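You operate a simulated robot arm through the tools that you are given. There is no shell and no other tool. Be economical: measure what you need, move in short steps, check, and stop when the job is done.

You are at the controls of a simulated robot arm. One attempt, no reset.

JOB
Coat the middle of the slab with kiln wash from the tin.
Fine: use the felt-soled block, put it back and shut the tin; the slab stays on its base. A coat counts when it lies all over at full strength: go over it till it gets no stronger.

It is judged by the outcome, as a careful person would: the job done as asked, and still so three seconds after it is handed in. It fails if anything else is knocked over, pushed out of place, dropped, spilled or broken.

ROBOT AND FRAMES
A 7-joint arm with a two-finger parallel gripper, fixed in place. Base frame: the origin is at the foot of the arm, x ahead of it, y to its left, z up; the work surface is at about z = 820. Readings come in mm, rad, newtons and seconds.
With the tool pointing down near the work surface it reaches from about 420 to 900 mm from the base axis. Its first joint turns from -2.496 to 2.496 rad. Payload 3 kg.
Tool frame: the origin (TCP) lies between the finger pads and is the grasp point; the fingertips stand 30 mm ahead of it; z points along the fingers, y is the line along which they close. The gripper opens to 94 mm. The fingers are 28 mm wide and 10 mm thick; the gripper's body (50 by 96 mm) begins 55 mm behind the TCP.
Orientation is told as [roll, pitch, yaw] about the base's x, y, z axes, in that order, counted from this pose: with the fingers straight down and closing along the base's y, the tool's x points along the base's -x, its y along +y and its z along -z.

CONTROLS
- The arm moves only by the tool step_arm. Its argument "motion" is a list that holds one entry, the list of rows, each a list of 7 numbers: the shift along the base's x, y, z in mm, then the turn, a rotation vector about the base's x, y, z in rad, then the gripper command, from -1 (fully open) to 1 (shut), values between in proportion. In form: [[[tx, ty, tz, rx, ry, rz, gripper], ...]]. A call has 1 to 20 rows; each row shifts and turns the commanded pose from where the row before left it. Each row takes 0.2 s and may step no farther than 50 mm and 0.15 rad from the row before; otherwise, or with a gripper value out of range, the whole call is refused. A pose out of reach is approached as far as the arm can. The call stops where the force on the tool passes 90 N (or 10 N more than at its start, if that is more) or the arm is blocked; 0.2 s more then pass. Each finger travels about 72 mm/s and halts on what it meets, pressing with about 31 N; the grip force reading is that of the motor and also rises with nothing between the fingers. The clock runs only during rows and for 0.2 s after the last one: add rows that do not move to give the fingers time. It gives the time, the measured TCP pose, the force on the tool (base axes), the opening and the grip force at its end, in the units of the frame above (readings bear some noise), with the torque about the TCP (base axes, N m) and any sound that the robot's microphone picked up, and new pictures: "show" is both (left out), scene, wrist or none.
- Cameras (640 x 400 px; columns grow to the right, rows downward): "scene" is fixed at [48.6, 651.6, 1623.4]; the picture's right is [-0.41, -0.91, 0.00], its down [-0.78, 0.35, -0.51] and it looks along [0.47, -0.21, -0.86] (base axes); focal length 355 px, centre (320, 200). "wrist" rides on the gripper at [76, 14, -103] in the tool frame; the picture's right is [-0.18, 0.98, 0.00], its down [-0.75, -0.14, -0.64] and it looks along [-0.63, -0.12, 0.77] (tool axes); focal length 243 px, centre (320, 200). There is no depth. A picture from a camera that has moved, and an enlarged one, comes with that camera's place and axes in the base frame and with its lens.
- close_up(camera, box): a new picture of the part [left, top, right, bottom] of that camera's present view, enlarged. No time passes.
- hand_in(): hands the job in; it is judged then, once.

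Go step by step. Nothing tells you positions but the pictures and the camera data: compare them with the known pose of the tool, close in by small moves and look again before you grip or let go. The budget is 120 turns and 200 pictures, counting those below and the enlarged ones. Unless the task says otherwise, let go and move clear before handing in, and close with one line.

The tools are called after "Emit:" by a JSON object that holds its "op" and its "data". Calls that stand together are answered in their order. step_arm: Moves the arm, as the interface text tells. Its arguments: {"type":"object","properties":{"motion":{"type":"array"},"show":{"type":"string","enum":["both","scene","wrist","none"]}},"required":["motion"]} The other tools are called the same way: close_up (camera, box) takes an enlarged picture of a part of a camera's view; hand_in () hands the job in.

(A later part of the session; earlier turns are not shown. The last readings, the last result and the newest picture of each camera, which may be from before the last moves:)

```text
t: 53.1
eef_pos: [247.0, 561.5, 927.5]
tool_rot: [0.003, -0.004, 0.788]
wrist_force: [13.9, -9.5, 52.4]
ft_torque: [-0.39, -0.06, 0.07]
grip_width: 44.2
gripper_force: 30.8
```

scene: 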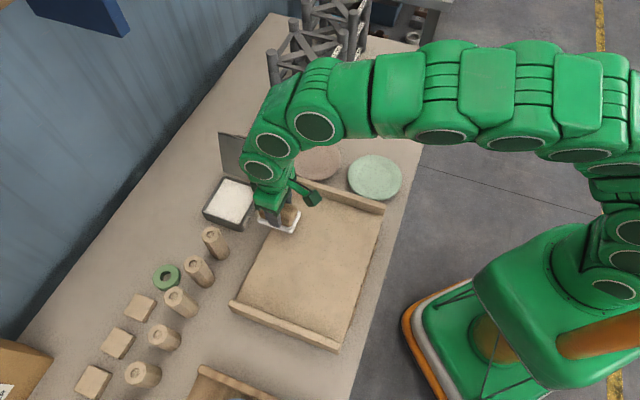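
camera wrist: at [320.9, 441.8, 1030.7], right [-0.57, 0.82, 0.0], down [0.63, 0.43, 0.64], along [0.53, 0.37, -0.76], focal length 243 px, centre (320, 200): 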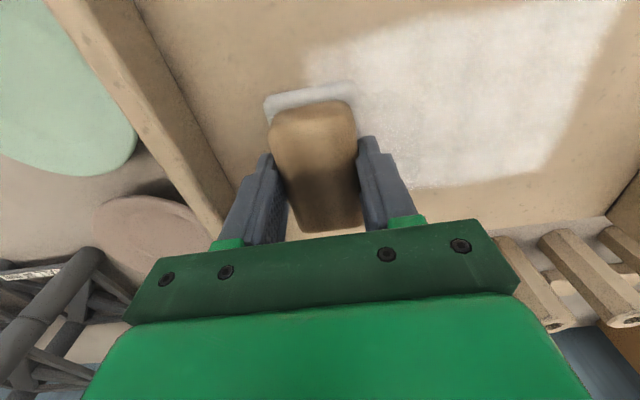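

Emit:
{"op": "step_arm", "data": {"motion": [[[0, 0, 0.4, 0, 0, 0, 1], [10.6, -10.6, 0, 0, 0, 0, 1], [10.6, -10.6, 0, 0, 0, 0, 1], [10.6, -10.6, 0, 0, 0, 0, 1], [10.6, -10.6, 0, 0, 0, 0, 1], [10.6, -10.6, 0.05, 0, 0, 0, 1], [10.6, -10.6, 0.05, 0, 0, 0, 1], [10.6, -10.6, 0.05, 0, 0, 0, 1], [10.6, -10.6, 0.05, 0, 0, 0, 1], [10.6, -10.6, 0.05, 0, 0, 0, 1], [10.6, -10.6, 0, 0, 0, 0, 1], [0, 0, 0, 0, 0, 0, 1]]], "show": "wrist"}}

Emit:
{"op": "close_up", "data": {"camera": "scene", "box": [210, 150, 410, 360]}}

```text
t: 55.7
eef_pos: [352.9, 454.7, 926.7]
tool_rot: [0.002, -0.003, 0.786]
wrist_force: [-14.4, 14.8, 58.9]
ft_torque: [0.73, 0.77, 0.1]
grip_width: 44.0
gripper_force: 30.7
camera wrist: at [288.8, 410.6, 1030.8], right [-0.57, 0.82, 0.0], down [0.63, 0.43, 0.64], along [0.53, 0.37, -0.77], focal length 243 px, centre (320, 200)
```

wrist: 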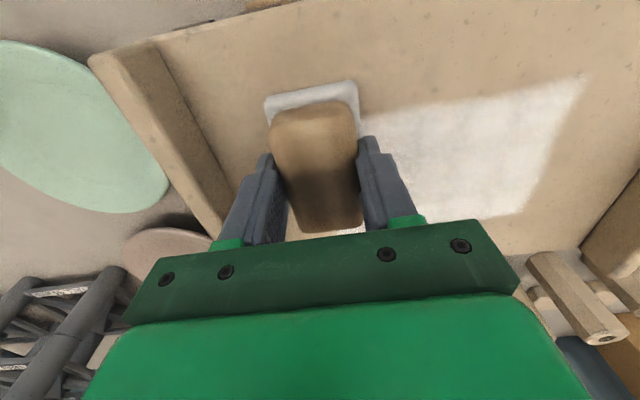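

```text
1.90 times, centred on (310, 255) of scene
camera zoom: at [48.6, 651.6, 1623.4], right [-0.41, -0.91, 0.0], down [-0.78, 0.35, -0.51], along [0.47, -0.21, -0.86], focal length 676 px, centre (339, 95)
```

zoom: 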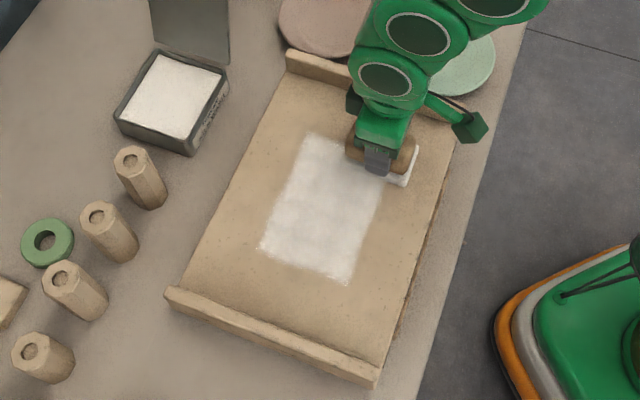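

The coat stops growing beyond a rectangle of roughly 150×110 mm, so that seems to be the "middle". I'll do the +v strip now, then inspect.

Emit:
{"op": "step_arm", "data": {"motion": [[[0, 0, 6, 0, 0, 0, 1], [19, 19, 0, 0, 0, 0, 1], [19, 19, 0, 0, 0, 0, 1], [19, 19, 0, 0, 0, 0, 1], [0, 0, -3, 0, 0, 0, 1], [0, 0, -2.3, 0, 0, 0, 1], [-10.6, 10.6, 0, 0, 0, 0, 1], [-10.6, 10.6, 0, 0, 0, 0, 1], [-10.6, 10.6, 0, 0, 0, 0, 1], [0, 0, 0, 0, 0, 0, 1]]], "show": "none"}}

```text
t: 57.9
eef_pos: [378.9, 545.1, 928.3]
tool_rot: [0.002, -0.005, 0.788]
wrist_force: [8.8, -6.5, 28.6]
ft_torque: [-0.44, 0.29, 0.19]
grip_width: 44.2
gripper_force: 30.8
```

Emit:
{"op": "step_arm", "data": {"motion": [[[-10.6, 10.6, 0, 0, 0, 0, 1], [-10.6, 10.6, 0, 0, 0, 0, 1], [-10.6, 10.6, 0, 0, 0, 0, 1], [-10.6, 10.6, 0, 0, 0, 0, 1], [-10.6, 10.6, 0, 0, 0, 0, 1], [-10.6, 10.6, 0, 0, 0, 0, 1], [10.6, -10.6, 0, 0, 0, 0, 1], [10.6, -10.6, 0, 0, 0, 0, 1], [10.6, -10.6, 0, 0, 0, 0, 1], [10.6, -10.6, 0, 0, 0, 0, 1], [10.6, -10.6, 0, 0, 0, 0, 1], [10.6, -10.6, 0, 0, 0, 0, 1], [10.6, -10.6, 0, 0, 0, 0, 1], [10.6, -10.6, 0, 0, 0, 0, 1], [10.6, -10.6, 0, 0, 0, 0, 1], [0, 0, 0, 0, 0, 0, 1]]], "show": "wrist"}}

Emit:
{"op": "close_up", "data": {"camera": "scene", "box": [210, 150, 410, 360]}}

```text
t: 61.3
eef_pos: [411.0, 512.2, 928.5]
tool_rot: [0.003, -0.002, 0.787]
wrist_force: [-5.6, 4.9, 22.0]
ft_torque: [0.46, 0.2, 0.11]
grip_width: 44.3
gripper_force: 30.9
camera wrist: at [346.2, 468.1, 1031.2], right [-0.57, 0.82, 0.0], down [0.63, 0.43, 0.64], along [0.53, 0.37, -0.77], focal length 243 px, centre (320, 200)
```

wrist: 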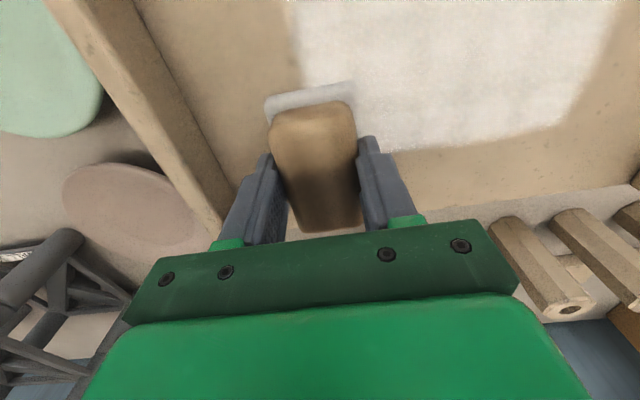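

```text
1.90 times, centred on (310, 255) of scene
camera zoom: at [48.6, 651.6, 1623.4], right [-0.41, -0.91, 0.0], down [-0.78, 0.35, -0.51], along [0.47, -0.21, -0.86], focal length 676 px, centre (339, 95)
```

zoom: 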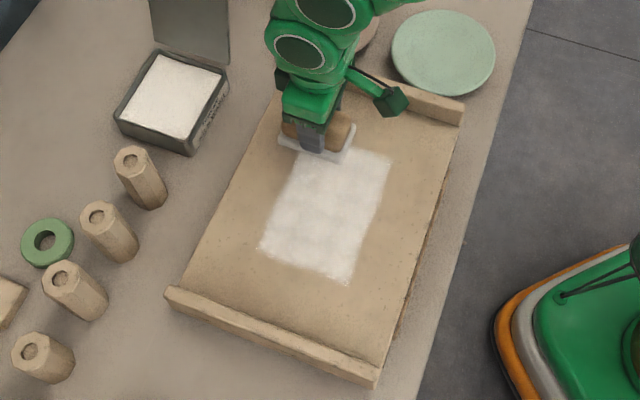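

The coated rectangle is confirmed. I'll lift clear and look closely at the coat's evenness.

Emit:
{"op": "step_arm", "data": {"motion": [[[0, 0, 20, 0, 0, 0, 1], [12, 12, 15, 0, 0, 0, 1], [25, 20, 0, 0, 0, 0, 1], [0, 0, 0, 0, 0, 0, 1]]], "show": "none"}}

Emit:
{"op": "close_up", "data": {"camera": "scene", "box": [270, 200, 360, 310]}}

Emit:
{"op": "close_up", "data": {"camera": "wrist", "box": [180, 0, 640, 240]}}

```text
t: 62.3
eef_pos: [446.4, 542.1, 961.8]
tool_rot: [0.004, -0.001, 0.788]
wrist_force: [0.2, -0.5, -1.3]
ft_torque: [0.0, 0.03, -0.01]
grip_width: 44.3
gripper_force: 31.4
```

```text
3.64 times, centred on (315, 255) of scene
camera zoom: at [48.6, 651.6, 1623.4], right [-0.41, -0.91, 0.0], down [-0.78, 0.35, -0.51], along [0.47, -0.21, -0.86], focal length 1290 px, centre (338, 0)
```

zoom: 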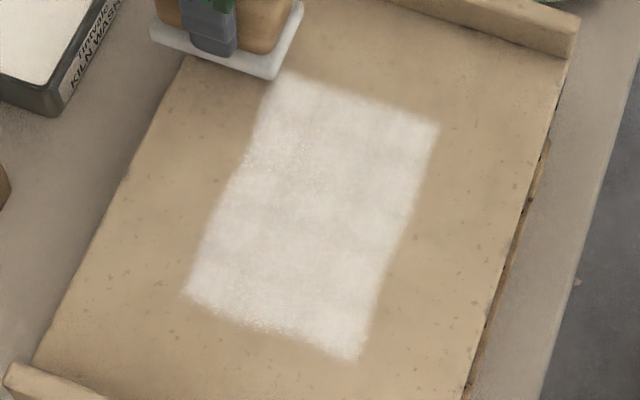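

```text
1.39 times, centred on (410, 120) of wrist
camera zoom: at [382.0, 499.5, 1065.6], right [-0.57, 0.82, 0.0], down [0.63, 0.43, 0.64], along [0.53, 0.37, -0.77], focal length 338 px, centre (195, 311)
```

zoom: 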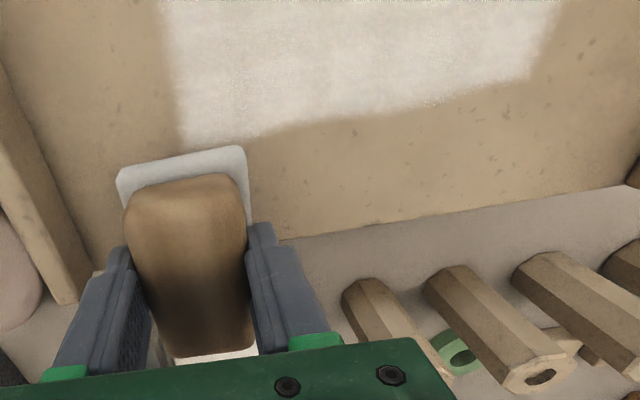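

The coat is fairly even but slightly mottled. I'll re-dip for a fresh load and go over it all again, comparing the strength.

Emit:
{"op": "step_arm", "data": {"motion": [[[-16, 16, 0, 0, 0, 0, 1], [22.6, 22.7, 0, 0, 0, 0, 1], [22.6, 22.7, 0, 0, 0, 0, 1], [22.6, 22.7, 0, 0, 0, 0, 1], [22.6, 22.7, 0, 0, 0, 0, 1], [22.6, 22.7, 0, 0, 0, 0, 1], [0, 0, 0, 0, 0, 0, 1], [0, 0, -20, 0, 0, 0, 1], [0, 0, -17, 0, 0, 0, 1], [0, 0, -8, 0, 0, 0, 1], [0, 0, 0, 0, 0, 0, 1]]], "show": "none"}}

Emit:
{"op": "close_up", "data": {"camera": "wrist", "box": [180, 20, 460, 240]}}

```text
t: 64.7
eef_pos: [544.6, 672.6, 917.9]
tool_rot: [0.003, -0.002, 0.788]
wrist_force: [-0.1, 0.5, -0.9]
ft_torque: [-0.04, 0.04, 0.0]
grip_width: 44.1
gripper_force: 31.4
```

```text
1.82 times, centred on (320, 130) of wrist
camera zoom: at [479.3, 628.9, 1021.7], right [-0.57, 0.82, 0.0], down [0.63, 0.43, 0.64], along [0.53, 0.37, -0.77], focal length 441 px, centre (320, 327)
```

zoom: 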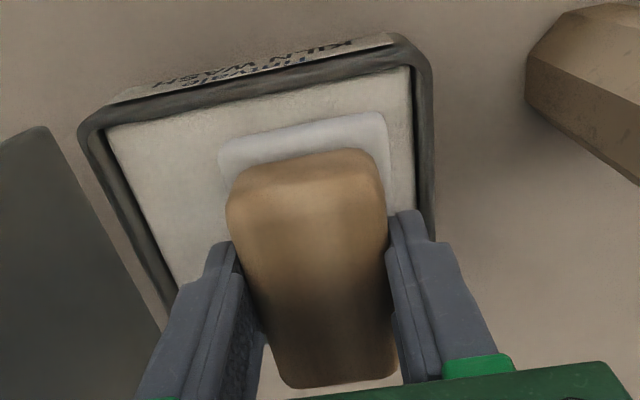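

Emit:
{"op": "step_arm", "data": {"motion": [[[0, 0, -5, 0, 0, 0, 1], [0, 0, -4, 0, 0, 0, 1], [0, 0, 0, 0, 0, 0, 1]]], "show": "none"}}

```text
t: 65.5
eef_pos: [543.7, 673.1, 909.4]
tool_rot: [0.003, -0.001, 0.787]
wrist_force: [-1.1, -2.3, 3.1]
ft_torque: [0.14, -0.01, 0.0]
grip_width: 44.4
gripper_force: 30.3
```

Emit:
{"op": "step_arm", "data": {"motion": [[[0, 0, -0.6, 0, 0, 0, 1], [1.5, -1.5, 0, 0, 0, 0, 1], [-1.5, 1.5, 0, 0, 0, 0, 1], [0, 0, 20, 0, 0, 0, 1], [0, 0, 35, 0, 0, 0, 1], [-26.5, -26.5, 0, 0, 0, 0, 1], [-26.5, -26.5, 0, 0, 0, 0, 1], [-26.5, -26.5, 0, 0, 0, 0, 1], [-26.5, -26.5, 0, 0, 0, 0, 1], [-18, -27, 0, 0, 0, 0, 1], [-18, -27, 0, 0, 0, 0, 1], [-18, -27, 0, 0, 0, 0, 1], [0, 0, -20, 0, 0, 0, 1], [0, 0, -12, 0, 0, 0, 1], [0, 0, 0, 0, 0, 0, 1]]], "show": "none"}}

```text
t: 68.7
eef_pos: [382.3, 487.9, 931.3]
tool_rot: [0.004, -0.003, 0.788]
wrist_force: [0.0, 0.9, -0.7]
ft_torque: [0.01, 0.03, 0.0]
grip_width: 44.2
gripper_force: 31.2
```

Emit:
{"op": "step_arm", "data": {"motion": [[[0, 0, -2.8, 0, 0, 0, 1], [-10.6, 10.6, 0, 0, 0, 0, 1], [-10.6, 10.6, -0.1, 0, 0, 0, 1], [-10.6, 10.6, -0.1, 0, 0, 0, 1], [-10.6, 10.6, 0, 0, 0, 0, 1], [-10.6, 10.6, 0, 0, 0, 0, 1], [0, 0, 0, 0, 0, 0, 1]]], "show": "none"}}

```text
t: 70.3
eef_pos: [330.9, 539.6, 928.1]
tool_rot: [0.004, -0.002, 0.787]
wrist_force: [0.7, 0.3, -1.2]
ft_torque: [0.02, -0.02, -0.01]
grip_width: 44.5
gripper_force: 30.8
```

Emit:
{"op": "step_arm", "data": {"motion": [[[0, 0, -0.8, 0, 0, 0, 1], [-10.6, 10.6, 0, 0, 0, 0, 1], [-10.6, 10.6, 0, 0, 0, 0, 1], [0, 0, 0, 0, 0, 0, 1]]], "show": "none"}}

```text
t: 71.3
eef_pos: [309.9, 560.5, 928.3]
tool_rot: [0.004, -0.003, 0.786]
wrist_force: [0.0, 0.0, -0.3]
ft_torque: [-0.03, -0.03, 0.04]
grip_width: 44.0
gripper_force: 31.3
```

Emit:
{"op": "step_arm", "data": {"motion": [[[0, 0, -0.7, 0, 0, 0, 1], [-10.6, 10.6, 0, 0, 0, 0, 1], [0, 0, 0, 0, 0, 0, 1]]], "show": "none"}}

```text
t: 72.1
eef_pos: [298.0, 571.5, 927.7]
tool_rot: [0.002, -0.003, 0.787]
wrist_force: [1.0, -1.0, 6.0]
ft_torque: [0.16, -0.06, -0.05]
grip_width: 44.2
gripper_force: 30.6
```

Emit:
{"op": "step_arm", "data": {"motion": [[[-10.6, 10.6, -0.3, 0, 0, 0, 1], [-10.6, 10.6, 0, 0, 0, 0, 1], [10.6, -10.6, 0, 0, 0, 0, 1], [10.6, -10.6, 0, 0, 0, 0, 1], [10.6, -10.6, 0, 0, 0, 0, 1], [10.6, -10.6, 0, 0, 0, 0, 1], [10.6, -10.6, 0, 0, 0, 0, 1], [10.6, -10.6, 0, 0, 0, 0, 1], [10.6, -10.6, 0, 0, 0, 0, 1], [10.6, -10.6, 0, 0, 0, 0, 1], [10.6, -10.6, 0.1, 0, 0, 0, 1], [10.6, -10.6, 0.1, 0, 0, 0, 1], [0, 0, 0, 0, 0, 0, 1]]], "show": "none"}}

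Emit:
{"op": "close_up", "data": {"camera": "scene", "box": [270, 200, 360, 310]}}

```text
t: 74.9
eef_pos: [383.5, 485.2, 927.9]
tool_rot: [0.0, -0.001, 0.787]
wrist_force: [-7.7, 9.2, 38.2]
ft_torque: [0.98, 0.01, 0.14]
grip_width: 44.2
gripper_force: 30.6
```

```text
3.64 times, centred on (315, 255) of scene
camera zoom: at [48.6, 651.6, 1623.4], right [-0.41, -0.91, 0.0], down [-0.78, 0.35, -0.51], along [0.47, -0.21, -0.86], focal length 1290 px, centre (338, 0)
```

zoom: 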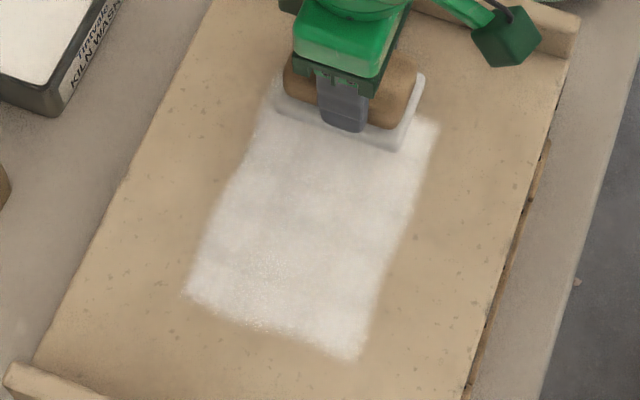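

The strength looks nearly the same as before, so it's close to saturated. I'll go over both side strips again with the fresh load.

Emit:
{"op": "step_arm", "data": {"motion": [[[0, 0, 6, 0, 0, 0, 1], [-20, -20, 0, 0, 0, 0, 1], [-5, -5, -3, 0, 0, 0, 1], [0, 0, -2.8, 0, 0, 0, 1], [-10.6, 10.6, -0.1, 0, 0, 0, 1], [-10.6, 10.6, -0.1, 0, 0, 0, 1], [-10.6, 10.6, -0.1, 0, 0, 0, 1], [-10.6, 10.6, 0, 0, 0, 0, 1], [-10.6, 10.6, 0, 0, 0, 0, 1], [0, 0, 0, 0, 0, 0, 1]]], "show": "none"}}

```text
t: 77.1
eef_pos: [307.3, 513.3, 927.5]
tool_rot: [0.003, -0.006, 0.788]
wrist_force: [18.4, -16.3, 68.0]
ft_torque: [-0.56, -0.12, -0.01]
grip_width: 44.0
gripper_force: 30.9
```

Emit:
{"op": "step_arm", "data": {"motion": [[[0, 0, 0.6, 0, 0, 0, 1], [-10.6, 10.6, 0, 0, 0, 0, 1], [-10.6, 10.6, 0, 0, 0, 0, 1], [-10.6, 10.6, 0, 0, 0, 0, 1], [-10.6, 10.6, 0, 0, 0, 0, 1], [-10.6, 10.6, 0, 0, 0, 0, 1], [10.6, -10.6, 0, 0, 0, 0, 1], [10.6, -10.6, 0, 0, 0, 0, 1], [10.6, -10.6, 0, 0, 0, 0, 1], [10.6, -10.6, 0, 0, 0, 0, 1], [10.6, -10.6, 0, 0, 0, 0, 1], [0, 0, 0, 0, 0, 0, 1]]], "show": "none"}}

```text
t: 79.7
eef_pos: [306.5, 513.9, 927.6]
tool_rot: [0.003, 0.0, 0.788]
wrist_force: [-6.2, 0.7, 19.7]
ft_torque: [-0.11, 0.03, -0.01]
grip_width: 44.7
gripper_force: 30.8
```

Emit:
{"op": "step_arm", "data": {"motion": [[[10.6, -10.6, 0, 0, 0, 0, 1], [10.6, -10.6, 0, 0, 0, 0, 1], [10.6, -10.6, 0, 0, 0, 0, 1], [10.6, -10.6, 0, 0, 0, 0, 1], [10.6, -10.6, 0, 0, 0, 0, 1], [0, 0, 6, 0, 0, 0, 1], [26, 26, 0, 0, 0, 0, 1], [27, 27, 0, 0, 0, 0, 1], [0, 0, -3, 0, 0, 0, 1], [0, 0, -2.8, 0, 0, 0, 1], [-10.6, 10.6, 0, 0, 0, 0, 1], [-10.6, 10.6, 0, 0, 0, 0, 1], [-10.6, 10.6, 0, 0, 0, 0, 1], [-10.6, 10.6, 0, 0, 0, 0, 1], [-10.6, 10.6, 0, 0, 0, 0, 1], [0, 0, 0, 0, 0, 0, 1]]], "show": "none"}}

```text
t: 83.1
eef_pos: [359.4, 565.7, 928.2]
tool_rot: [0.003, -0.002, 0.788]
wrist_force: [0.5, -0.5, -0.6]
ft_torque: [0.02, 0.0, -0.05]
grip_width: 44.3
gripper_force: 31.9
```

Emit:
{"op": "step_arm", "data": {"motion": [[[0, 0, -0.6, 0, 0, 0, 1], [-10.6, 10.6, 0, 0, 0, 0, 1], [0, 0, 0, 0, 0, 0, 1]]], "show": "none"}}

```text
t: 83.9
eef_pos: [348.7, 576.3, 927.2]
tool_rot: [0.004, -0.003, 0.787]
wrist_force: [8.1, -6.3, 28.4]
ft_torque: [-0.88, -0.15, 0.18]
grip_width: 44.7
gripper_force: 31.2
```

Emit:
{"op": "step_arm", "data": {"motion": [[[-10.6, 10.6, 0, 0, 0, 0, 1], [-10.6, 10.6, 0, 0, 0, 0, 1], [-10.6, 10.6, 0, 0, 0, 0, 1], [-10.6, 10.6, 0, 0, 0, 0, 1], [10.6, -10.6, 0, 0, 0, 0, 1], [10.6, -10.6, 0, 0, 0, 0, 1], [10.6, -10.6, 0, 0, 0, 0, 1], [10.6, -10.6, 0, 0, 0, 0, 1], [10.6, -10.6, 0, 0, 0, 0, 1], [10.6, -10.6, 0, 0, 0, 0, 1], [10.6, -10.6, 0, 0, 0, 0, 1], [10.6, -10.6, 0, 0, 0, 0, 1], [10.6, -10.6, 0, 0, 0, 0, 1], [0, 0, 0, 0, 0, 0, 1], [0, 0, 20, 0, 0, 0, 1], [12, 12, 15, 0, 0, 0, 1], [32, 30, 0, 0, 0, 0, 1], [0, 0, 0, 0, 0, 0, 1]]], "show": "none"}}

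Emit:
{"op": "close_up", "data": {"camera": "scene", "box": [270, 200, 360, 310]}}

```text
t: 87.7
eef_pos: [447.2, 567.5, 960.3]
tool_rot: [0.002, -0.002, 0.786]
wrist_force: [-0.6, -0.1, -0.6]
ft_torque: [-0.02, -0.03, 0.0]
grip_width: 44.5
gripper_force: 30.9
```

```text
3.64 times, centred on (315, 255) of scene
camera zoom: at [48.6, 651.6, 1623.4], right [-0.41, -0.91, 0.0], down [-0.78, 0.35, -0.51], along [0.47, -0.21, -0.86], focal length 1290 px, centre (338, 0)
```

zoom: 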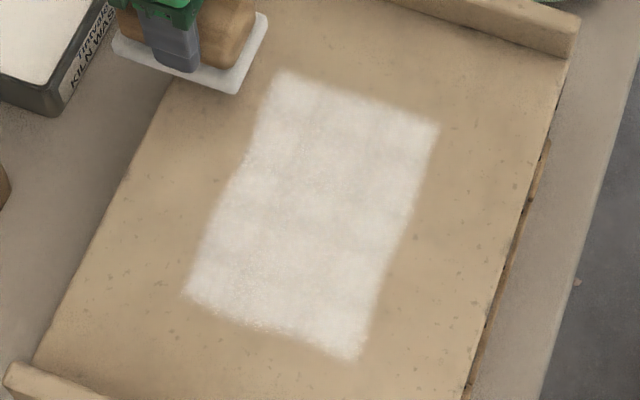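

The coat is now more uniform. I'll do one more full round and compare, to be sure it gets no stronger.

Emit:
{"op": "step_arm", "data": {"motion": [[[-19, -28, 0, 0, 0, 0, 1], [-19, -28, 0, 0, 0, 0, 1], [0, 0, -20, 0, 0, 0, 1], [0, 0, -9, 0, 0, 0, 1], [0, 0, -3.2, 0, 0, 0, 1], [-10.6, 10.6, 0, 0, 0, 0, 1], [-10.6, 10.6, 0, 0, 0, 0, 1], [0, 0, 0, 0, 0, 0, 1]]], "show": "none"}}

```text
t: 89.5
eef_pos: [385.5, 531.8, 929.7]
tool_rot: [0.003, -0.004, 0.786]
wrist_force: [-0.3, -0.2, -1.1]
ft_torque: [0.01, -0.04, 0.0]
grip_width: 44.8
gripper_force: 30.9
```

Emit:
{"op": "step_arm", "data": {"motion": [[[10.6, -10.6, 0, 0, 0, 0, 1], [10.6, -10.6, 0, 0, 0, 0, 1], [0, 0, -1.5, 0, 0, 0, 1], [-10.6, 10.6, -0.15, 0, 0, 0, 1], [-10.6, 10.6, -0.15, 0, 0, 0, 1], [-10.6, 10.6, -0.15, 0, 0, 0, 1], [-10.6, 10.6, -0.1, 0, 0, 0, 1], [-10.6, 10.6, 0, 0, 0, 0, 1], [0, 0, 0, 0, 0, 0, 1]]], "show": "none"}}

```text
t: 91.5
eef_pos: [354.1, 564.3, 926.5]
tool_rot: [0.004, -0.002, 0.787]
wrist_force: [5.2, -3.8, 19.1]
ft_torque: [-0.05, -0.52, -0.11]
grip_width: 44.6
gripper_force: 31.0
```

Emit:
{"op": "step_arm", "data": {"motion": [[[-10.6, 10.6, 0, 0, 0, 0, 1], [-10.6, 10.6, 0, 0, 0, 0, 1], [-10.6, 10.6, 0, 0, 0, 0, 1], [-10.6, 10.6, 0, 0, 0, 0, 1], [-10.6, 10.6, 0, 0, 0, 0, 1], [0, 0, 6, 0, 0, 0, 1], [-25, -25, 0, 0, 0, 0, 1], [0, 0, -3, 0, 0, 0, 1], [0, 0, -2.9, 0, 0, 0, 1], [10.6, -10.6, 0, 0, 0, 0, 1], [10.6, -10.6, 0, 0, 0, 0, 1], [10.6, -10.6, 0, 0, 0, 0, 1], [10.6, -10.6, 0, 0, 0, 0, 1], [10.6, -10.6, 0, 0, 0, 0, 1], [0, 0, 0, 0, 0, 0, 1]]], "show": "none"}}

```text
t: 94.7
eef_pos: [328.3, 538.6, 927.6]
tool_rot: [0.002, 0.0, 0.788]
wrist_force: [-2.9, 0.7, 6.9]
ft_torque: [0.1, -0.09, 0.04]
grip_width: 44.5
gripper_force: 31.4
```

Emit:
{"op": "step_arm", "data": {"motion": [[[0, 0, -0.2, 0, 0, 0, 1], [10.6, -10.6, 0, 0, 0, 0, 1], [10.6, -10.6, 0, 0, 0, 0, 1], [10.6, -10.6, 0, 0, 0, 0, 1], [10.6, -10.6, 0, 0, 0, 0, 1], [10.6, -10.6, 0, 0, 0, 0, 1], [0, 0, 6, 0, 0, 0, 1], [-25, -25, 0, 0, 0, 0, 1], [0, 0, -3, 0, 0, 0, 1], [0, 0, -2.9, 0, 0, 0, 1], [-10.6, 10.6, 0, 0, 0, 0, 1], [-10.6, 10.6, 0, 0, 0, 0, 1], [-10.6, 10.6, 0, 0, 0, 0, 1], [-10.6, 10.6, 0, 0, 0, 0, 1], [-10.6, 10.6, 0, 0, 0, 0, 1], [0, 0, 0, 0, 0, 0, 1]]], "show": "none"}}

```text
t: 98.1
eef_pos: [304.8, 513.5, 926.8]
tool_rot: [0.003, -0.002, 0.785]
wrist_force: [0.2, 0.2, 1.7]
ft_torque: [-0.08, -0.02, -0.02]
grip_width: 44.4
gripper_force: 31.3
```

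Emit:
{"op": "step_arm", "data": {"motion": [[[0, 0, -0.5, 0, 0, 0, 1], [-10.6, 10.6, 0, 0, 0, 0, 1], [-10.6, 10.6, 0, 0, 0, 0, 1], [-10.6, 10.6, 0, 0, 0, 0, 1], [-10.6, 10.6, 0, 0, 0, 0, 1], [-10.6, 10.6, 0, 0, 0, 0, 1], [10.6, -10.6, 0, 0, 0, 0, 1], [10.6, -10.6, 0, 0, 0, 0, 1], [10.6, -10.6, 0, 0, 0, 0, 1], [10.6, -10.6, 0, 0, 0, 0, 1], [10.6, -10.6, 0, 0, 0, 0, 1], [10.6, -10.6, 0, 0, 0, 0, 1], [10.6, -10.6, 0, 0, 0, 0, 1], [10.6, -10.6, 0, 0, 0, 0, 1], [10.6, -10.6, 0, 0, 0, 0, 1], [10.6, -10.6, 0, 0, 0, 0, 1], [0, 0, 0, 0, 0, 0, 1]]], "show": "none"}}

```text
t: 101.7
eef_pos: [357.3, 460.0, 926.9]
tool_rot: [0.003, -0.001, 0.788]
wrist_force: [-8.8, 9.0, 30.3]
ft_torque: [0.3, 0.08, 0.1]
grip_width: 44.3
gripper_force: 30.9
```

I'll lift clear and compare the coat.

Emit:
{"op": "step_arm", "data": {"motion": [[[0, 0, 20, 0, 0, 0, 1], [0, 0, 18, 0, 0, 0, 1], [35, -5, 0, 0, 0, 0, 1], [35, -5, 0, 0, 0, 0, 1], [35, -5, 0, 0, 0, 0, 1], [35, 0, 0, 0, 0, 0, 1], [0, 0, 0, 0, 0, 0, 1]]], "show": "scene"}}

Emit:
{"op": "close_up", "data": {"camera": "scene", "box": [270, 200, 360, 310]}}

```text
t: 103.3
eef_pos: [497.0, 445.5, 964.2]
tool_rot: [0.003, -0.001, 0.788]
wrist_force: [-1.2, -2.3, 4.1]
ft_torque: [0.13, -0.02, -0.02]
grip_width: 44.5
gripper_force: 31.2
```

scene: 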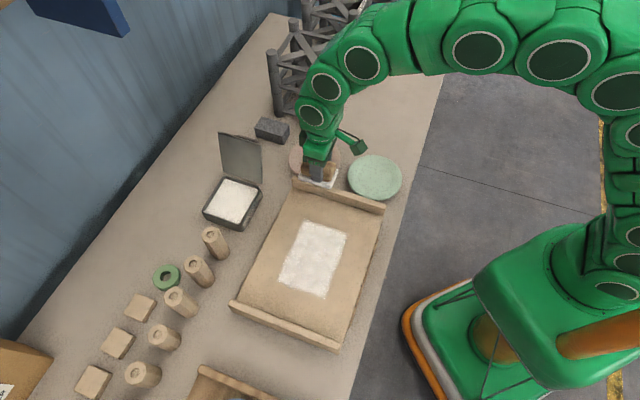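

```text
3.64 times, centred on (315, 255) of scene
camera zoom: at [48.6, 651.6, 1623.4], right [-0.41, -0.91, 0.0], down [-0.78, 0.35, -0.51], along [0.47, -0.21, -0.86], focal length 1290 px, centre (338, 0)
```

zoom: 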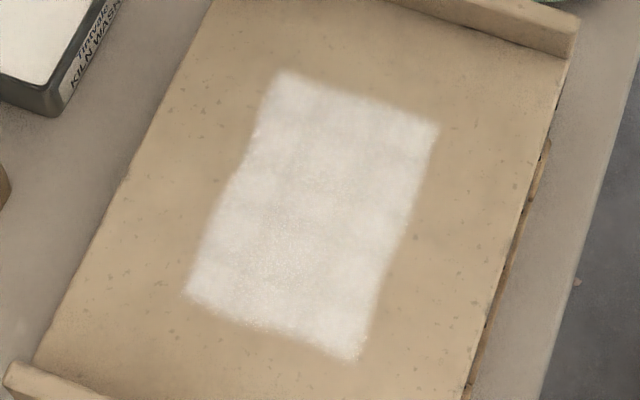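

The coat looks unchanged, so it is at full strength. I noticed a small contact-like force, so I'll raise a bit and check the rail and grip before carrying on.

Emit:
{"op": "step_arm", "data": {"motion": [[[0, 0, 10, 0, 0, 0, 1], [0, 0, 0, 0, 0, 0, 1]]], "show": "wrist"}}

Emit:
{"op": "close_up", "data": {"camera": "scene", "box": [250, 120, 410, 240]}}

```text
t: 103.9
eef_pos: [498.5, 446.7, 974.7]
tool_rot: [0.003, -0.002, 0.787]
wrist_force: [-0.1, -0.5, -1.7]
ft_torque: [0.01, 0.02, -0.02]
grip_width: 44.8
gripper_force: 30.4
camera wrist: at [432.7, 402.9, 1077.6], right [-0.57, 0.82, 0.0], down [0.63, 0.43, 0.64], along [0.53, 0.37, -0.77], focal length 243 px, centre (320, 200)
```

wrist: 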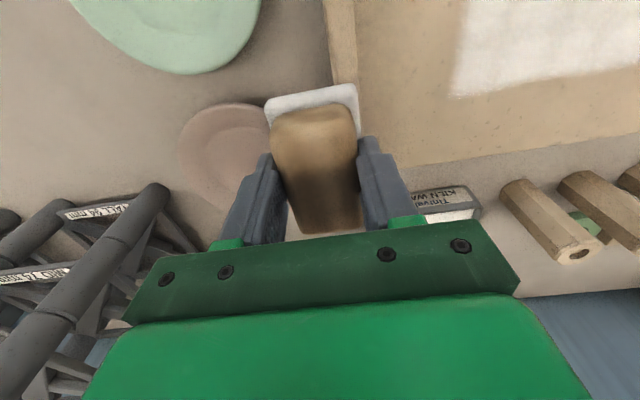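

```text
3.33 times, centred on (330, 180) of scene
camera zoom: at [48.6, 651.6, 1623.4], right [-0.41, -0.91, 0.0], down [-0.78, 0.35, -0.51], along [0.47, -0.21, -0.86], focal length 1182 px, centre (287, 267)
```

zoom: 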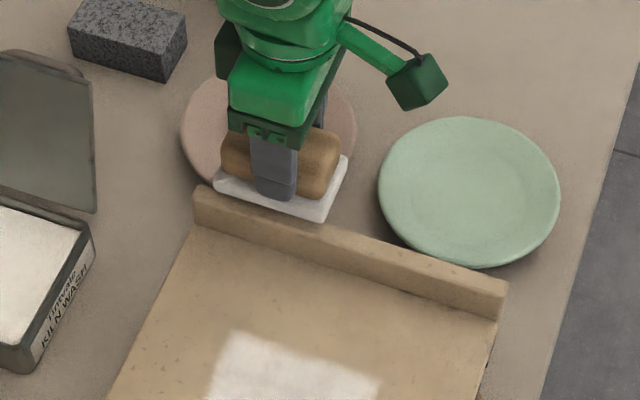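

The block brushed the rail top lightly, but nothing moved. I'll carry the block round to its home spot.

Emit:
{"op": "step_arm", "data": {"motion": [[[27, -1, 0, 0, 0, 0, 1], [27, -1, 0, 0, 0, 0, 1], [27, -1, 0, 0, 0, 0, 1], [27, -1, -10, 0, 0, 0, 1], [23, 23, -10, 0, 0, 0, 1], [23, 23, -10, 0, 0, 0, 1], [23, 23, -4, 0, 0, 0, 1], [20, 20, 0, 0, 0, 0, 1], [0, 0, 0, 0, 0, 0, 1]]], "show": "wrist"}}

Emit:
{"op": "close_up", "data": {"camera": "scene", "box": [200, 80, 320, 200]}}

```text
t: 105.9
eef_pos: [693.8, 532.7, 939.1]
tool_rot: [0.003, -0.002, 0.787]
wrist_force: [0.6, -0.1, 0.0]
ft_torque: [0.03, 0.01, 0.01]
grip_width: 44.4
gripper_force: 30.9
camera wrist: at [630.2, 488.3, 1044.1], right [-0.57, 0.82, 0.0], down [0.63, 0.43, 0.64], along [0.53, 0.37, -0.77], focal length 243 px, centre (320, 200)
```

wrist: 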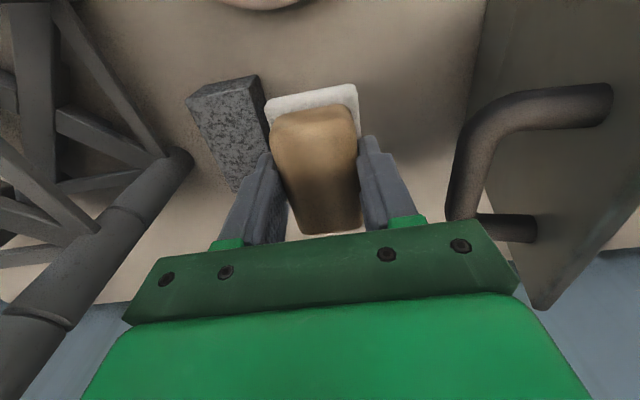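

```text
3.33 times, centred on (260, 140) of scene
camera zoom: at [48.6, 651.6, 1623.4], right [-0.41, -0.91, 0.0], down [-0.78, 0.35, -0.51], along [0.47, -0.21, -0.86], focal length 1182 px, centre (520, 400)
```

zoom: 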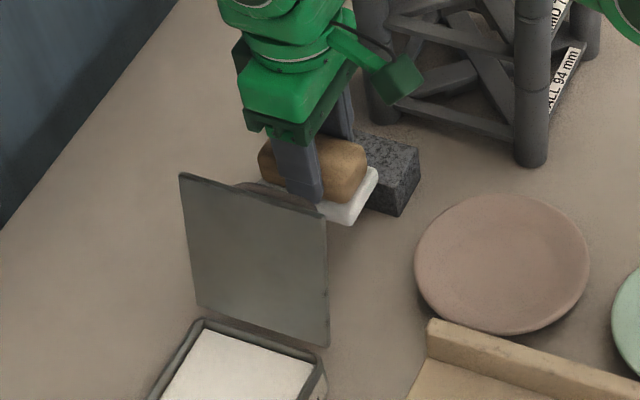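

Now I'll fine-align to home and descend.

Emit:
{"op": "step_arm", "data": {"motion": [[[3.8, 0.8, 0, 0, 0, 0, 1], [0, 0, -20, 0, 0, 0, 1], [0, 0, -20, 0, 0, 0, 1], [0, 0, -15, 0, 0, 0, 1], [0, 0, -4, 0, 0, 0, 1], [0, 0, -4, 0, 0, 0, 1], [0, 0, 0, 0, 0, 0, 1]]], "show": "none"}}

Emit:
{"op": "close_up", "data": {"camera": "wrist", "box": [180, 40, 460, 250]}}

```text
t: 107.5
eef_pos: [697.5, 530.3, 877.2]
tool_rot: [0.004, -0.003, 0.787]
wrist_force: [-0.1, 0.5, -1.5]
ft_torque: [0.03, 0.04, 0.0]
grip_width: 44.3
gripper_force: 30.7
```

```text
1.90 times, centred on (320, 145) of wrist
camera zoom: at [633.8, 487.0, 981.3], right [-0.57, 0.82, 0.0], down [0.63, 0.43, 0.64], along [0.53, 0.37, -0.77], focal length 462 px, centre (320, 305)
```

zoom: 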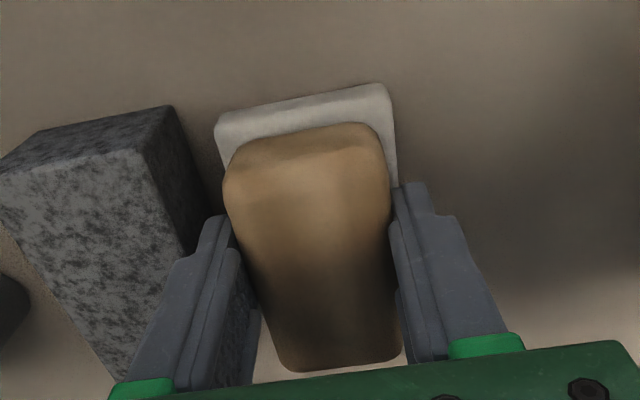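

Emit:
{"op": "step_arm", "data": {"motion": [[[0.3, 2.8, 0, 0, 0, 0, 1], [0, 0, -3, 0, 0, 0, 1], [0, 0, -2, 0, 0, 0, 1], [0, 0, 0, 0, 0, 0, 1]]], "show": "none"}}

```text
t: 108.5
eef_pos: [699.2, 533.1, 872.5]
tool_rot: [0.004, -0.002, 0.787]
wrist_force: [-0.4, -0.1, -0.9]
ft_torque: [0.02, -0.01, 0.0]
grip_width: 44.0
gripper_force: 31.0
```

Emit:
{"op": "step_arm", "data": {"motion": [[[-0.7, 0, -1.5, 0, 0, 0, 1], [0, 0, -1, 0, 0, 0, 1], [0, 0, 0, 0, 0, 0, 1]]], "show": "none"}}

```text
t: 109.3
eef_pos: [697.8, 533.7, 872.1]
tool_rot: [0.0, -0.005, 0.788]
wrist_force: [-2.1, -1.1, 29.7]
ft_torque: [-0.56, 0.35, -0.02]
grip_width: 44.5
gripper_force: 30.5
```

The block is seated on the bench at home. I'll ease off, open to the same opening as before, and rise.

Emit:
{"op": "step_arm", "data": {"motion": [[[0, 0, 0.4, 0, 0, 0, 1], [0, 0, 0, 0, 0, 0, -0.1], [0, 0, 0, 0, 0, 0, -0.14], [0, 0, 0, 0, 0, 0, -0.14], [0, 0, 15, 0, 0, 0, -0.14], [0, 0, 25, 0, 0, 0, -0.14], [0, 0, 25, 0, 0, 0, -0.14], [0, 0, 0, 0, 0, 0, -0.14]]], "show": "wrist"}}

Emit:
{"op": "close_up", "data": {"camera": "scene", "box": [200, 80, 320, 200]}}

```text
t: 111.1
eef_pos: [698.1, 533.8, 935.8]
tool_rot: [0.004, 0.0, 0.785]
wrist_force: [-0.3, 0.5, -1.4]
ft_torque: [-0.01, -0.02, 0.0]
grip_width: 53.7
gripper_force: 0.0
camera wrist: at [633.5, 491.3, 1039.5], right [-0.57, 0.82, 0.0], down [0.63, 0.43, 0.64], along [0.53, 0.37, -0.77], focal length 243 px, centre (320, 200)
```

wrist: 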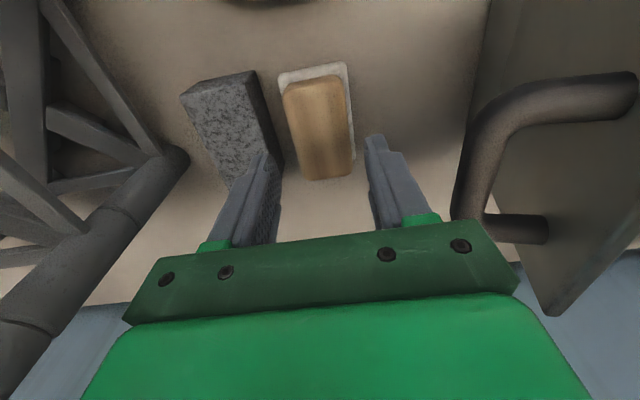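

```text
3.33 times, centred on (260, 140) of scene
camera zoom: at [48.6, 651.6, 1623.4], right [-0.41, -0.91, 0.0], down [-0.78, 0.35, -0.51], along [0.47, -0.21, -0.86], focal length 1182 px, centre (520, 400)
```

zoom: 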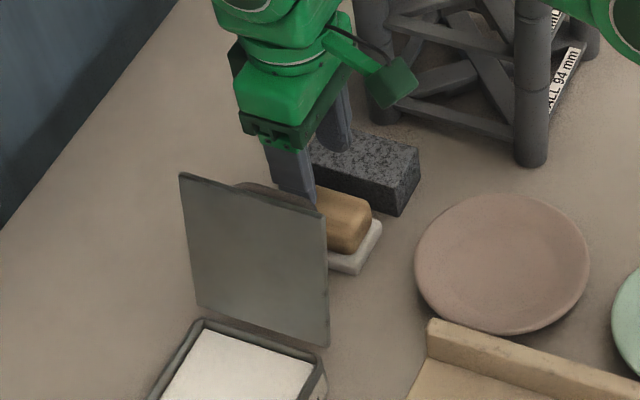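

The block is back home. Now for the lid: the bar looks to be near (641, 579, 945) with the lid leaning back. I'll approach from above at about 0.4 rad tilt with a narrow opening, to grip it and lower it gently.

Emit:
{"op": "step_arm", "data": {"motion": [[[-10, 3, 21, 0.0943, 0.0943, 0, 0.2], [-10, 3, 21, 0.0943, 0.0943, 0, 0.4], [-10, 3, 22, 0.0943, 0.0943, 0, 0.5], [0, 0, 0, 0, 0, 0, 0.5]]]}}

Emit:
{"op": "close_up", "data": {"camera": "wrist", "box": [240, 30, 520, 240]}}

```text
t: 112.1
eef_pos: [668.5, 544.6, 999.5]
tool_rot: [0.406, -0.002, 0.786]
wrist_force: [-0.4, 0.6, -0.6]
ft_torque: [0.0, -0.03, -0.01]
grip_width: 23.7
gripper_force: 0.0
camera wrist: at [632.7, 470.8, 1100.9], right [-0.51, 0.77, 0.39], down [0.8, 0.26, 0.54], along [0.31, 0.58, -0.75], focal length 243 px, centre (320, 200)
```

scene: 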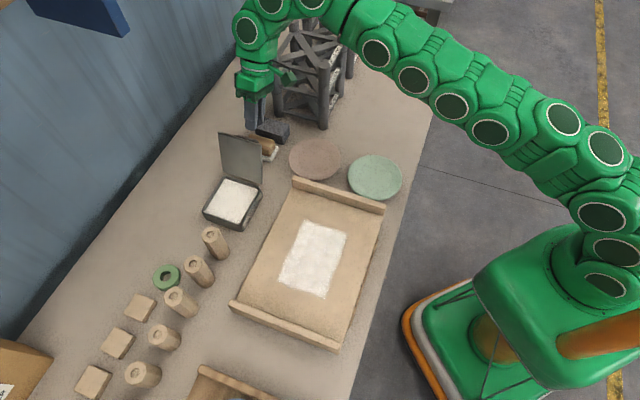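
wrist: 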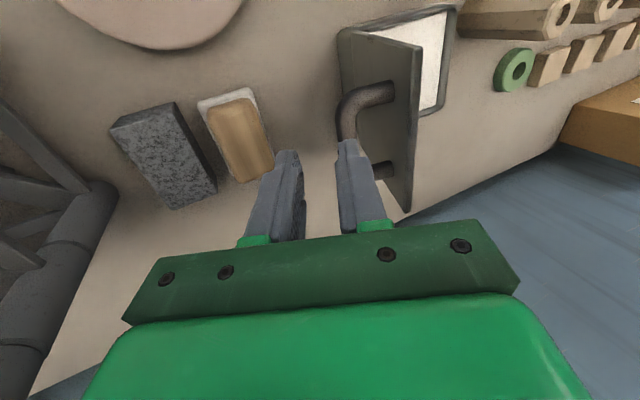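

```text
1.90 times, centred on (380, 135) of wrist
camera zoom: at [632.7, 470.8, 1100.9], right [-0.51, 0.77, 0.39], down [0.8, 0.26, 0.54], along [0.31, 0.58, -0.75], focal length 462 px, centre (206, 324)
```

zoom: 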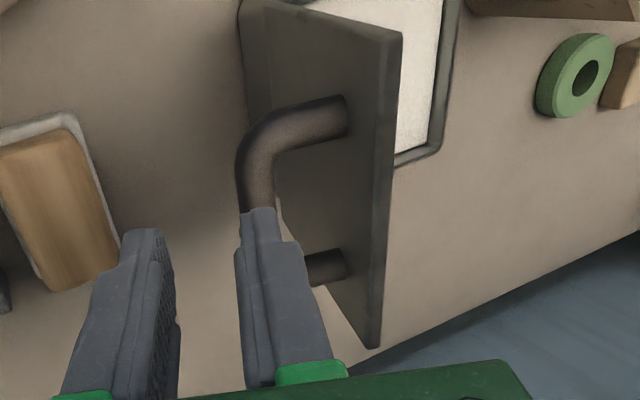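

The bar is confirmed at u≈43, v≈857. I'll shift 21 mm toward the lid, then check before descending along the tool axis.

Emit:
{"op": "step_arm", "data": {"motion": [[[-7.5, 7.5, 0, 0, 0, 0, 0.5], [-7.5, 7.5, 0, 0, 0, 0, 0.5], [-2.8, 2.8, -9.2, 0, 0, 0, 0.5], [0, 0, 0, 0, 0, 0, 0.5]]], "show": "none"}}

Emit:
{"op": "close_up", "data": {"camera": "wrist", "box": [240, 30, 520, 240]}}

Emit:
{"op": "close_up", "data": {"camera": "scene", "box": [180, 80, 300, 240]}}

```text
t: 113.1
eef_pos: [649.6, 561.5, 991.1]
tool_rot: [0.404, -0.002, 0.787]
wrist_force: [1.0, 0.9, -0.5]
ft_torque: [0.04, -0.04, 0.01]
grip_width: 23.5
gripper_force: 0.1
```

```text
1.90 times, centred on (380, 135) of wrist
camera zoom: at [614.4, 489.0, 1091.6], right [-0.51, 0.77, 0.39], down [0.8, 0.26, 0.54], along [0.31, 0.58, -0.75], focal length 462 px, centre (206, 324)
```

zoom: 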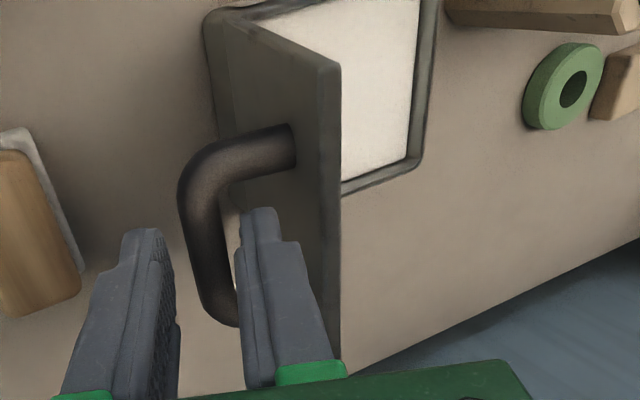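

```text
2.50 times, centred on (240, 160) of scene
camera zoom: at [48.6, 651.6, 1623.4], right [-0.41, -0.91, 0.0], down [-0.78, 0.35, -0.51], along [0.47, -0.21, -0.86], focal length 887 px, centre (520, 300)
```

zoom: 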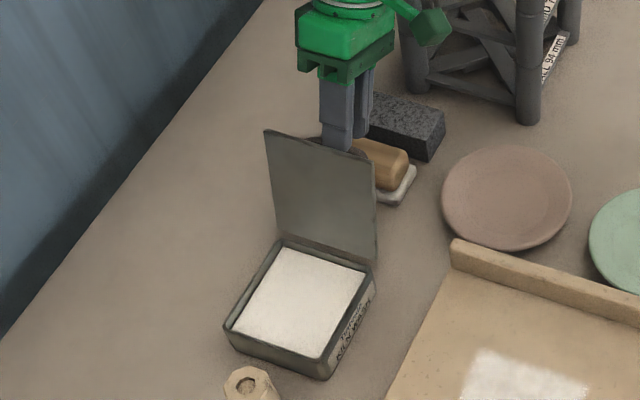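

The bar lies between the fingers. I'll descend along the axis and grip.

Emit:
{"op": "step_arm", "data": {"motion": [[[-2.6, 2.6, -8.6, 0, 0, 0, 0.5], [-2.6, 2.6, -8.6, 0, 0, 0, 0.5], [-2.5, 2.5, -8.6, 0, 0, 0, 0.5], [0, 0, 0, 0, 0, 0, 0.5]]], "show": "none"}}

Emit:
{"op": "close_up", "data": {"camera": "wrist", "box": [240, 30, 520, 240]}}

```text
t: 114.1
eef_pos: [642.2, 568.9, 966.9]
tool_rot: [0.405, -0.004, 0.786]
wrist_force: [12.1, 9.8, 4.8]
ft_torque: [0.06, 0.01, -0.26]
grip_width: 23.9
gripper_force: 0.1
```

```text
1.90 times, centred on (380, 135) of wrist
camera zoom: at [607.5, 495.8, 1067.4], right [-0.51, 0.77, 0.39], down [0.8, 0.26, 0.54], along [0.31, 0.58, -0.75], focal length 462 px, centre (206, 324)
```

zoom: 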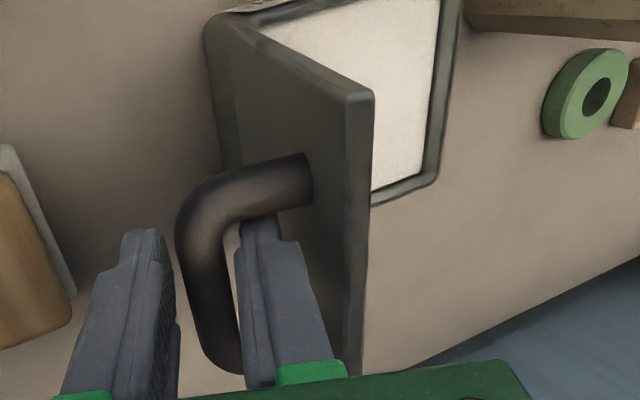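

A finger edge touches the near leg of the handle. I'll shift 6 mm in +v to centre on the bar, then grip.

Emit:
{"op": "step_arm", "data": {"motion": [[[4.2, 4.2, 0, 0, 0, 0, 0.5], [0, 0, 0, 0, 0, 0, 0.5], [0, 0, 0, 0, 0, 0, 1], [0, 0, 0, 0, 0, 0, 1]]], "show": "none"}}

Emit:
{"op": "close_up", "data": {"camera": "wrist", "box": [240, 30, 520, 240]}}

Emit:
{"op": "close_up", "data": {"camera": "scene", "box": [180, 80, 300, 240]}}

```text
t: 115.1
eef_pos: [645.5, 573.4, 965.3]
tool_rot: [0.403, 0.001, 0.786]
wrist_force: [-6.0, 1.6, -7.9]
ft_torque: [0.5, -0.42, 1.15]
grip_width: 13.8
gripper_force: 45.0
```

```text
1.90 times, centred on (380, 135) of wrist
camera zoom: at [610.6, 500.5, 1066.2], right [-0.51, 0.77, 0.39], down [0.8, 0.26, 0.54], along [0.31, 0.58, -0.75], focal length 462 px, centre (206, 324)
```

zoom: 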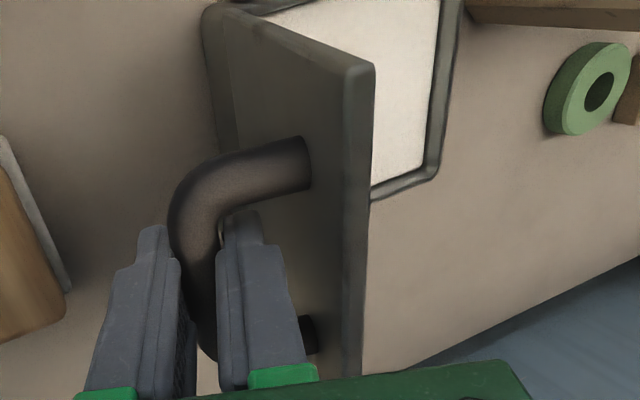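

```text
2.50 times, centred on (240, 160) of scene
camera zoom: at [48.6, 651.6, 1623.4], right [-0.41, -0.91, 0.0], down [-0.78, 0.35, -0.51], along [0.47, -0.21, -0.86], focal length 887 px, centre (520, 300)
```

zoom: 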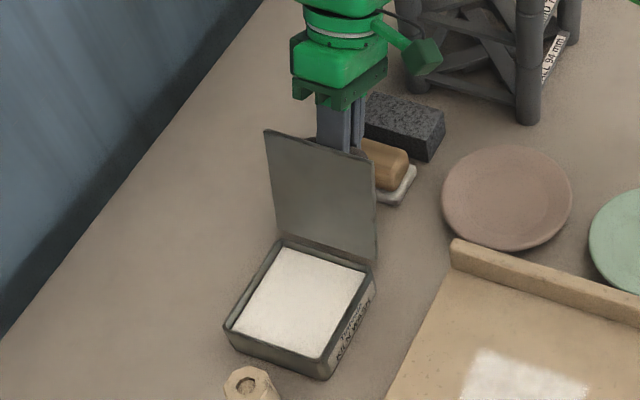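

The bar is gripped with the lid at about 1.98 rad. I'll reverse the arc with fixed tool orientation, first to about 1.4 rad.

Emit:
{"op": "step_arm", "data": {"motion": [[[-4.6, 4.6, 4.0, 0, 0, 0, 1], [-5.35, 5.35, 5.5, 0, 0, 0, 1], [-5.72, 5.72, 4.72, 0, 0, 0, 1], [-6.02, 6.02, 3.88, 0, 0, 0, 1], [-6.26, 6.26, 3.0, 0, 0, 0, 1], [-6.45, 6.45, 2.1, 0, 0, 0, 1], [0, 0, 0, 0, 0, 0, 1]]], "show": "none"}}

Emit:
{"op": "close_up", "data": {"camera": "scene", "box": [180, 80, 300, 240]}}

```text
t: 116.7
eef_pos: [613.3, 608.6, 986.8]
tool_rot: [0.405, -0.003, 0.785]
wrist_force: [-10.3, -6.3, -32.0]
ft_torque: [0.16, -0.38, 1.21]
grip_width: 13.5
gripper_force: 45.3
```

```text
2.50 times, centred on (240, 160) of scene
camera zoom: at [48.6, 651.6, 1623.4], right [-0.41, -0.91, 0.0], down [-0.78, 0.35, -0.51], along [0.47, -0.21, -0.86], focal length 887 px, centre (520, 300)
```

zoom: 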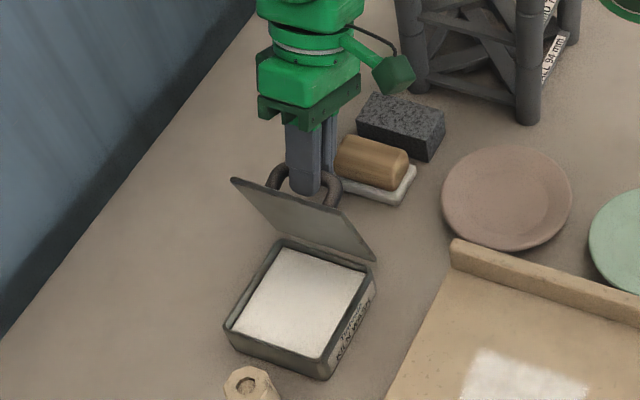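

Going well. I'm slightly high, so I'll correct and continue to about 0.7 rad.

Emit:
{"op": "step_arm", "data": {"motion": [[[-6.57, 6.57, -0.6, 0, 0, 0, 1], [-6.61, 6.61, 0.27, 0, 0, 0, 1], [-6.6, 6.6, -0.68, 0, 0, 0, 1], [-6.52, 6.52, -1.6, 0, 0, 0, 1], [-6.37, 6.37, -2.52, 0, 0, 0, 1], [-6.17, 6.17, -3.4, 0, 0, 0, 1], [-5.9, 5.9, -4.2, 0, 0, 0, 1], [0, 0, 0, 0, 0, 0, 1]]], "show": "none"}}

Emit:
{"op": "close_up", "data": {"camera": "scene", "box": [180, 80, 300, 240]}}

```text
t: 118.5
eef_pos: [568.5, 651.6, 976.3]
tool_rot: [0.401, -0.001, 0.785]
wrist_force: [7.0, 1.8, -5.7]
ft_torque: [0.37, -0.62, 0.16]
grip_width: 13.3
gripper_force: 45.2
```

```text
2.50 times, centred on (240, 160) of scene
camera zoom: at [48.6, 651.6, 1623.4], right [-0.41, -0.91, 0.0], down [-0.78, 0.35, -0.51], along [0.47, -0.21, -0.86], focal length 887 px, centre (520, 300)
```

zoom: 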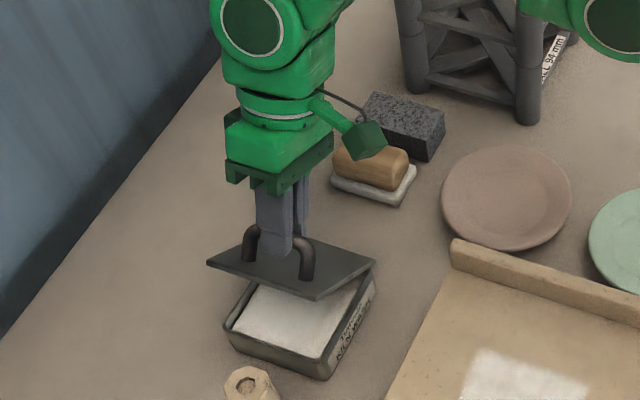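

Nearly there. I'll lower the lid the rest of the way to about 0.1 rad.

Emit:
{"op": "step_arm", "data": {"motion": [[[-5.56, 5.56, -5.1, 0, 0, 0, 1], [-5.18, 5.18, -5.83, 0, 0, 0, 1], [-4.74, 4.74, -6.53, 0, 0, 0, 1], [-4.26, 4.26, -7.17, 0, 0, 0, 1], [-3.73, 3.73, -7.73, 0, 0, 0, 1], [-3.17, 3.17, -8.2, 0, 0, 0, 1], [0, 0, 0, 0, 0, 0, 1]]], "show": "none"}}

Emit:
{"op": "close_up", "data": {"camera": "scene", "box": [180, 120, 280, 240]}}

```text
t: 120.1
eef_pos: [539.7, 678.2, 933.0]
tool_rot: [0.405, 0.0, 0.786]
wrist_force: [-7.4, -14.9, -4.8]
ft_torque: [-0.67, 0.61, -0.37]
grip_width: 13.6
gripper_force: 45.0
```

```text
3.33 times, centred on (230, 180) of scene
camera zoom: at [48.6, 651.6, 1623.4], right [-0.41, -0.91, 0.0], down [-0.78, 0.35, -0.51], along [0.47, -0.21, -0.86], focal length 1182 px, centre (620, 267)
```

zoom: 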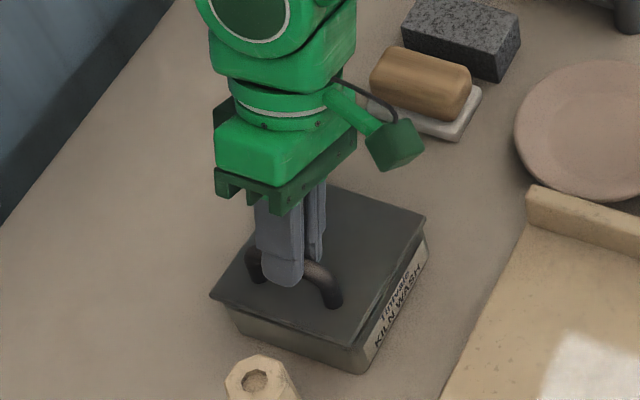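

Emit:
{"op": "step_arm", "data": {"motion": [[[-1.2, 1.2, -3.5, 0, 0, 0, 1], [-1, 1, -3.5, 0, 0, 0, 1], [0, 0, 0, 0, 0, 0, 1]]], "show": "none"}}

Emit:
{"op": "close_up", "data": {"camera": "scene", "box": [180, 120, 280, 240]}}

```text
t: 120.9
eef_pos: [539.0, 682.0, 928.4]
tool_rot: [0.402, 0.0, 0.784]
wrist_force: [-13.8, -29.6, -5.1]
ft_torque: [-1.09, 0.76, -0.24]
grip_width: 13.4
gripper_force: 45.4
```

```text
3.33 times, centred on (230, 180) of scene
camera zoom: at [48.6, 651.6, 1623.4], right [-0.41, -0.91, 0.0], down [-0.78, 0.35, -0.51], along [0.47, -0.21, -0.86], focal length 1182 px, centre (620, 267)
```

zoom: 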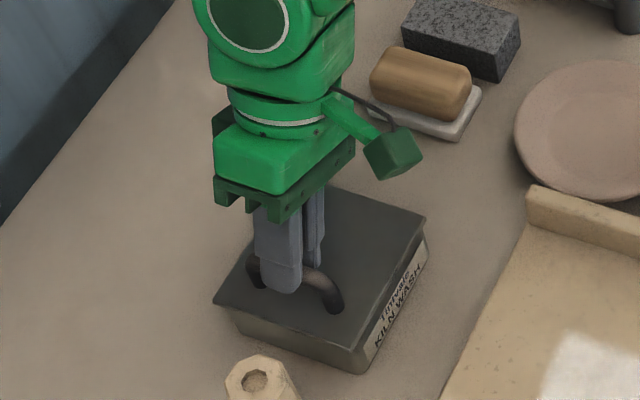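

There's some sideways load along the bar. I'll ease it, lower the last few mm, and release.

Emit:
{"op": "step_arm", "data": {"motion": [[[-1.5, -2.5, -1, 0, 0, 0, 1], [-0.7, 0.3, -1.5, 0, 0, 0, 1], [0, 0, 0, 0, 0, 0, 1]]], "show": "none"}}

```text
t: 121.7
eef_pos: [537.4, 679.8, 925.3]
tool_rot: [0.404, -0.005, 0.784]
wrist_force: [21.2, 22.9, 2.0]
ft_torque: [0.42, -0.44, -1.05]
grip_width: 13.8
gripper_force: 45.0
```

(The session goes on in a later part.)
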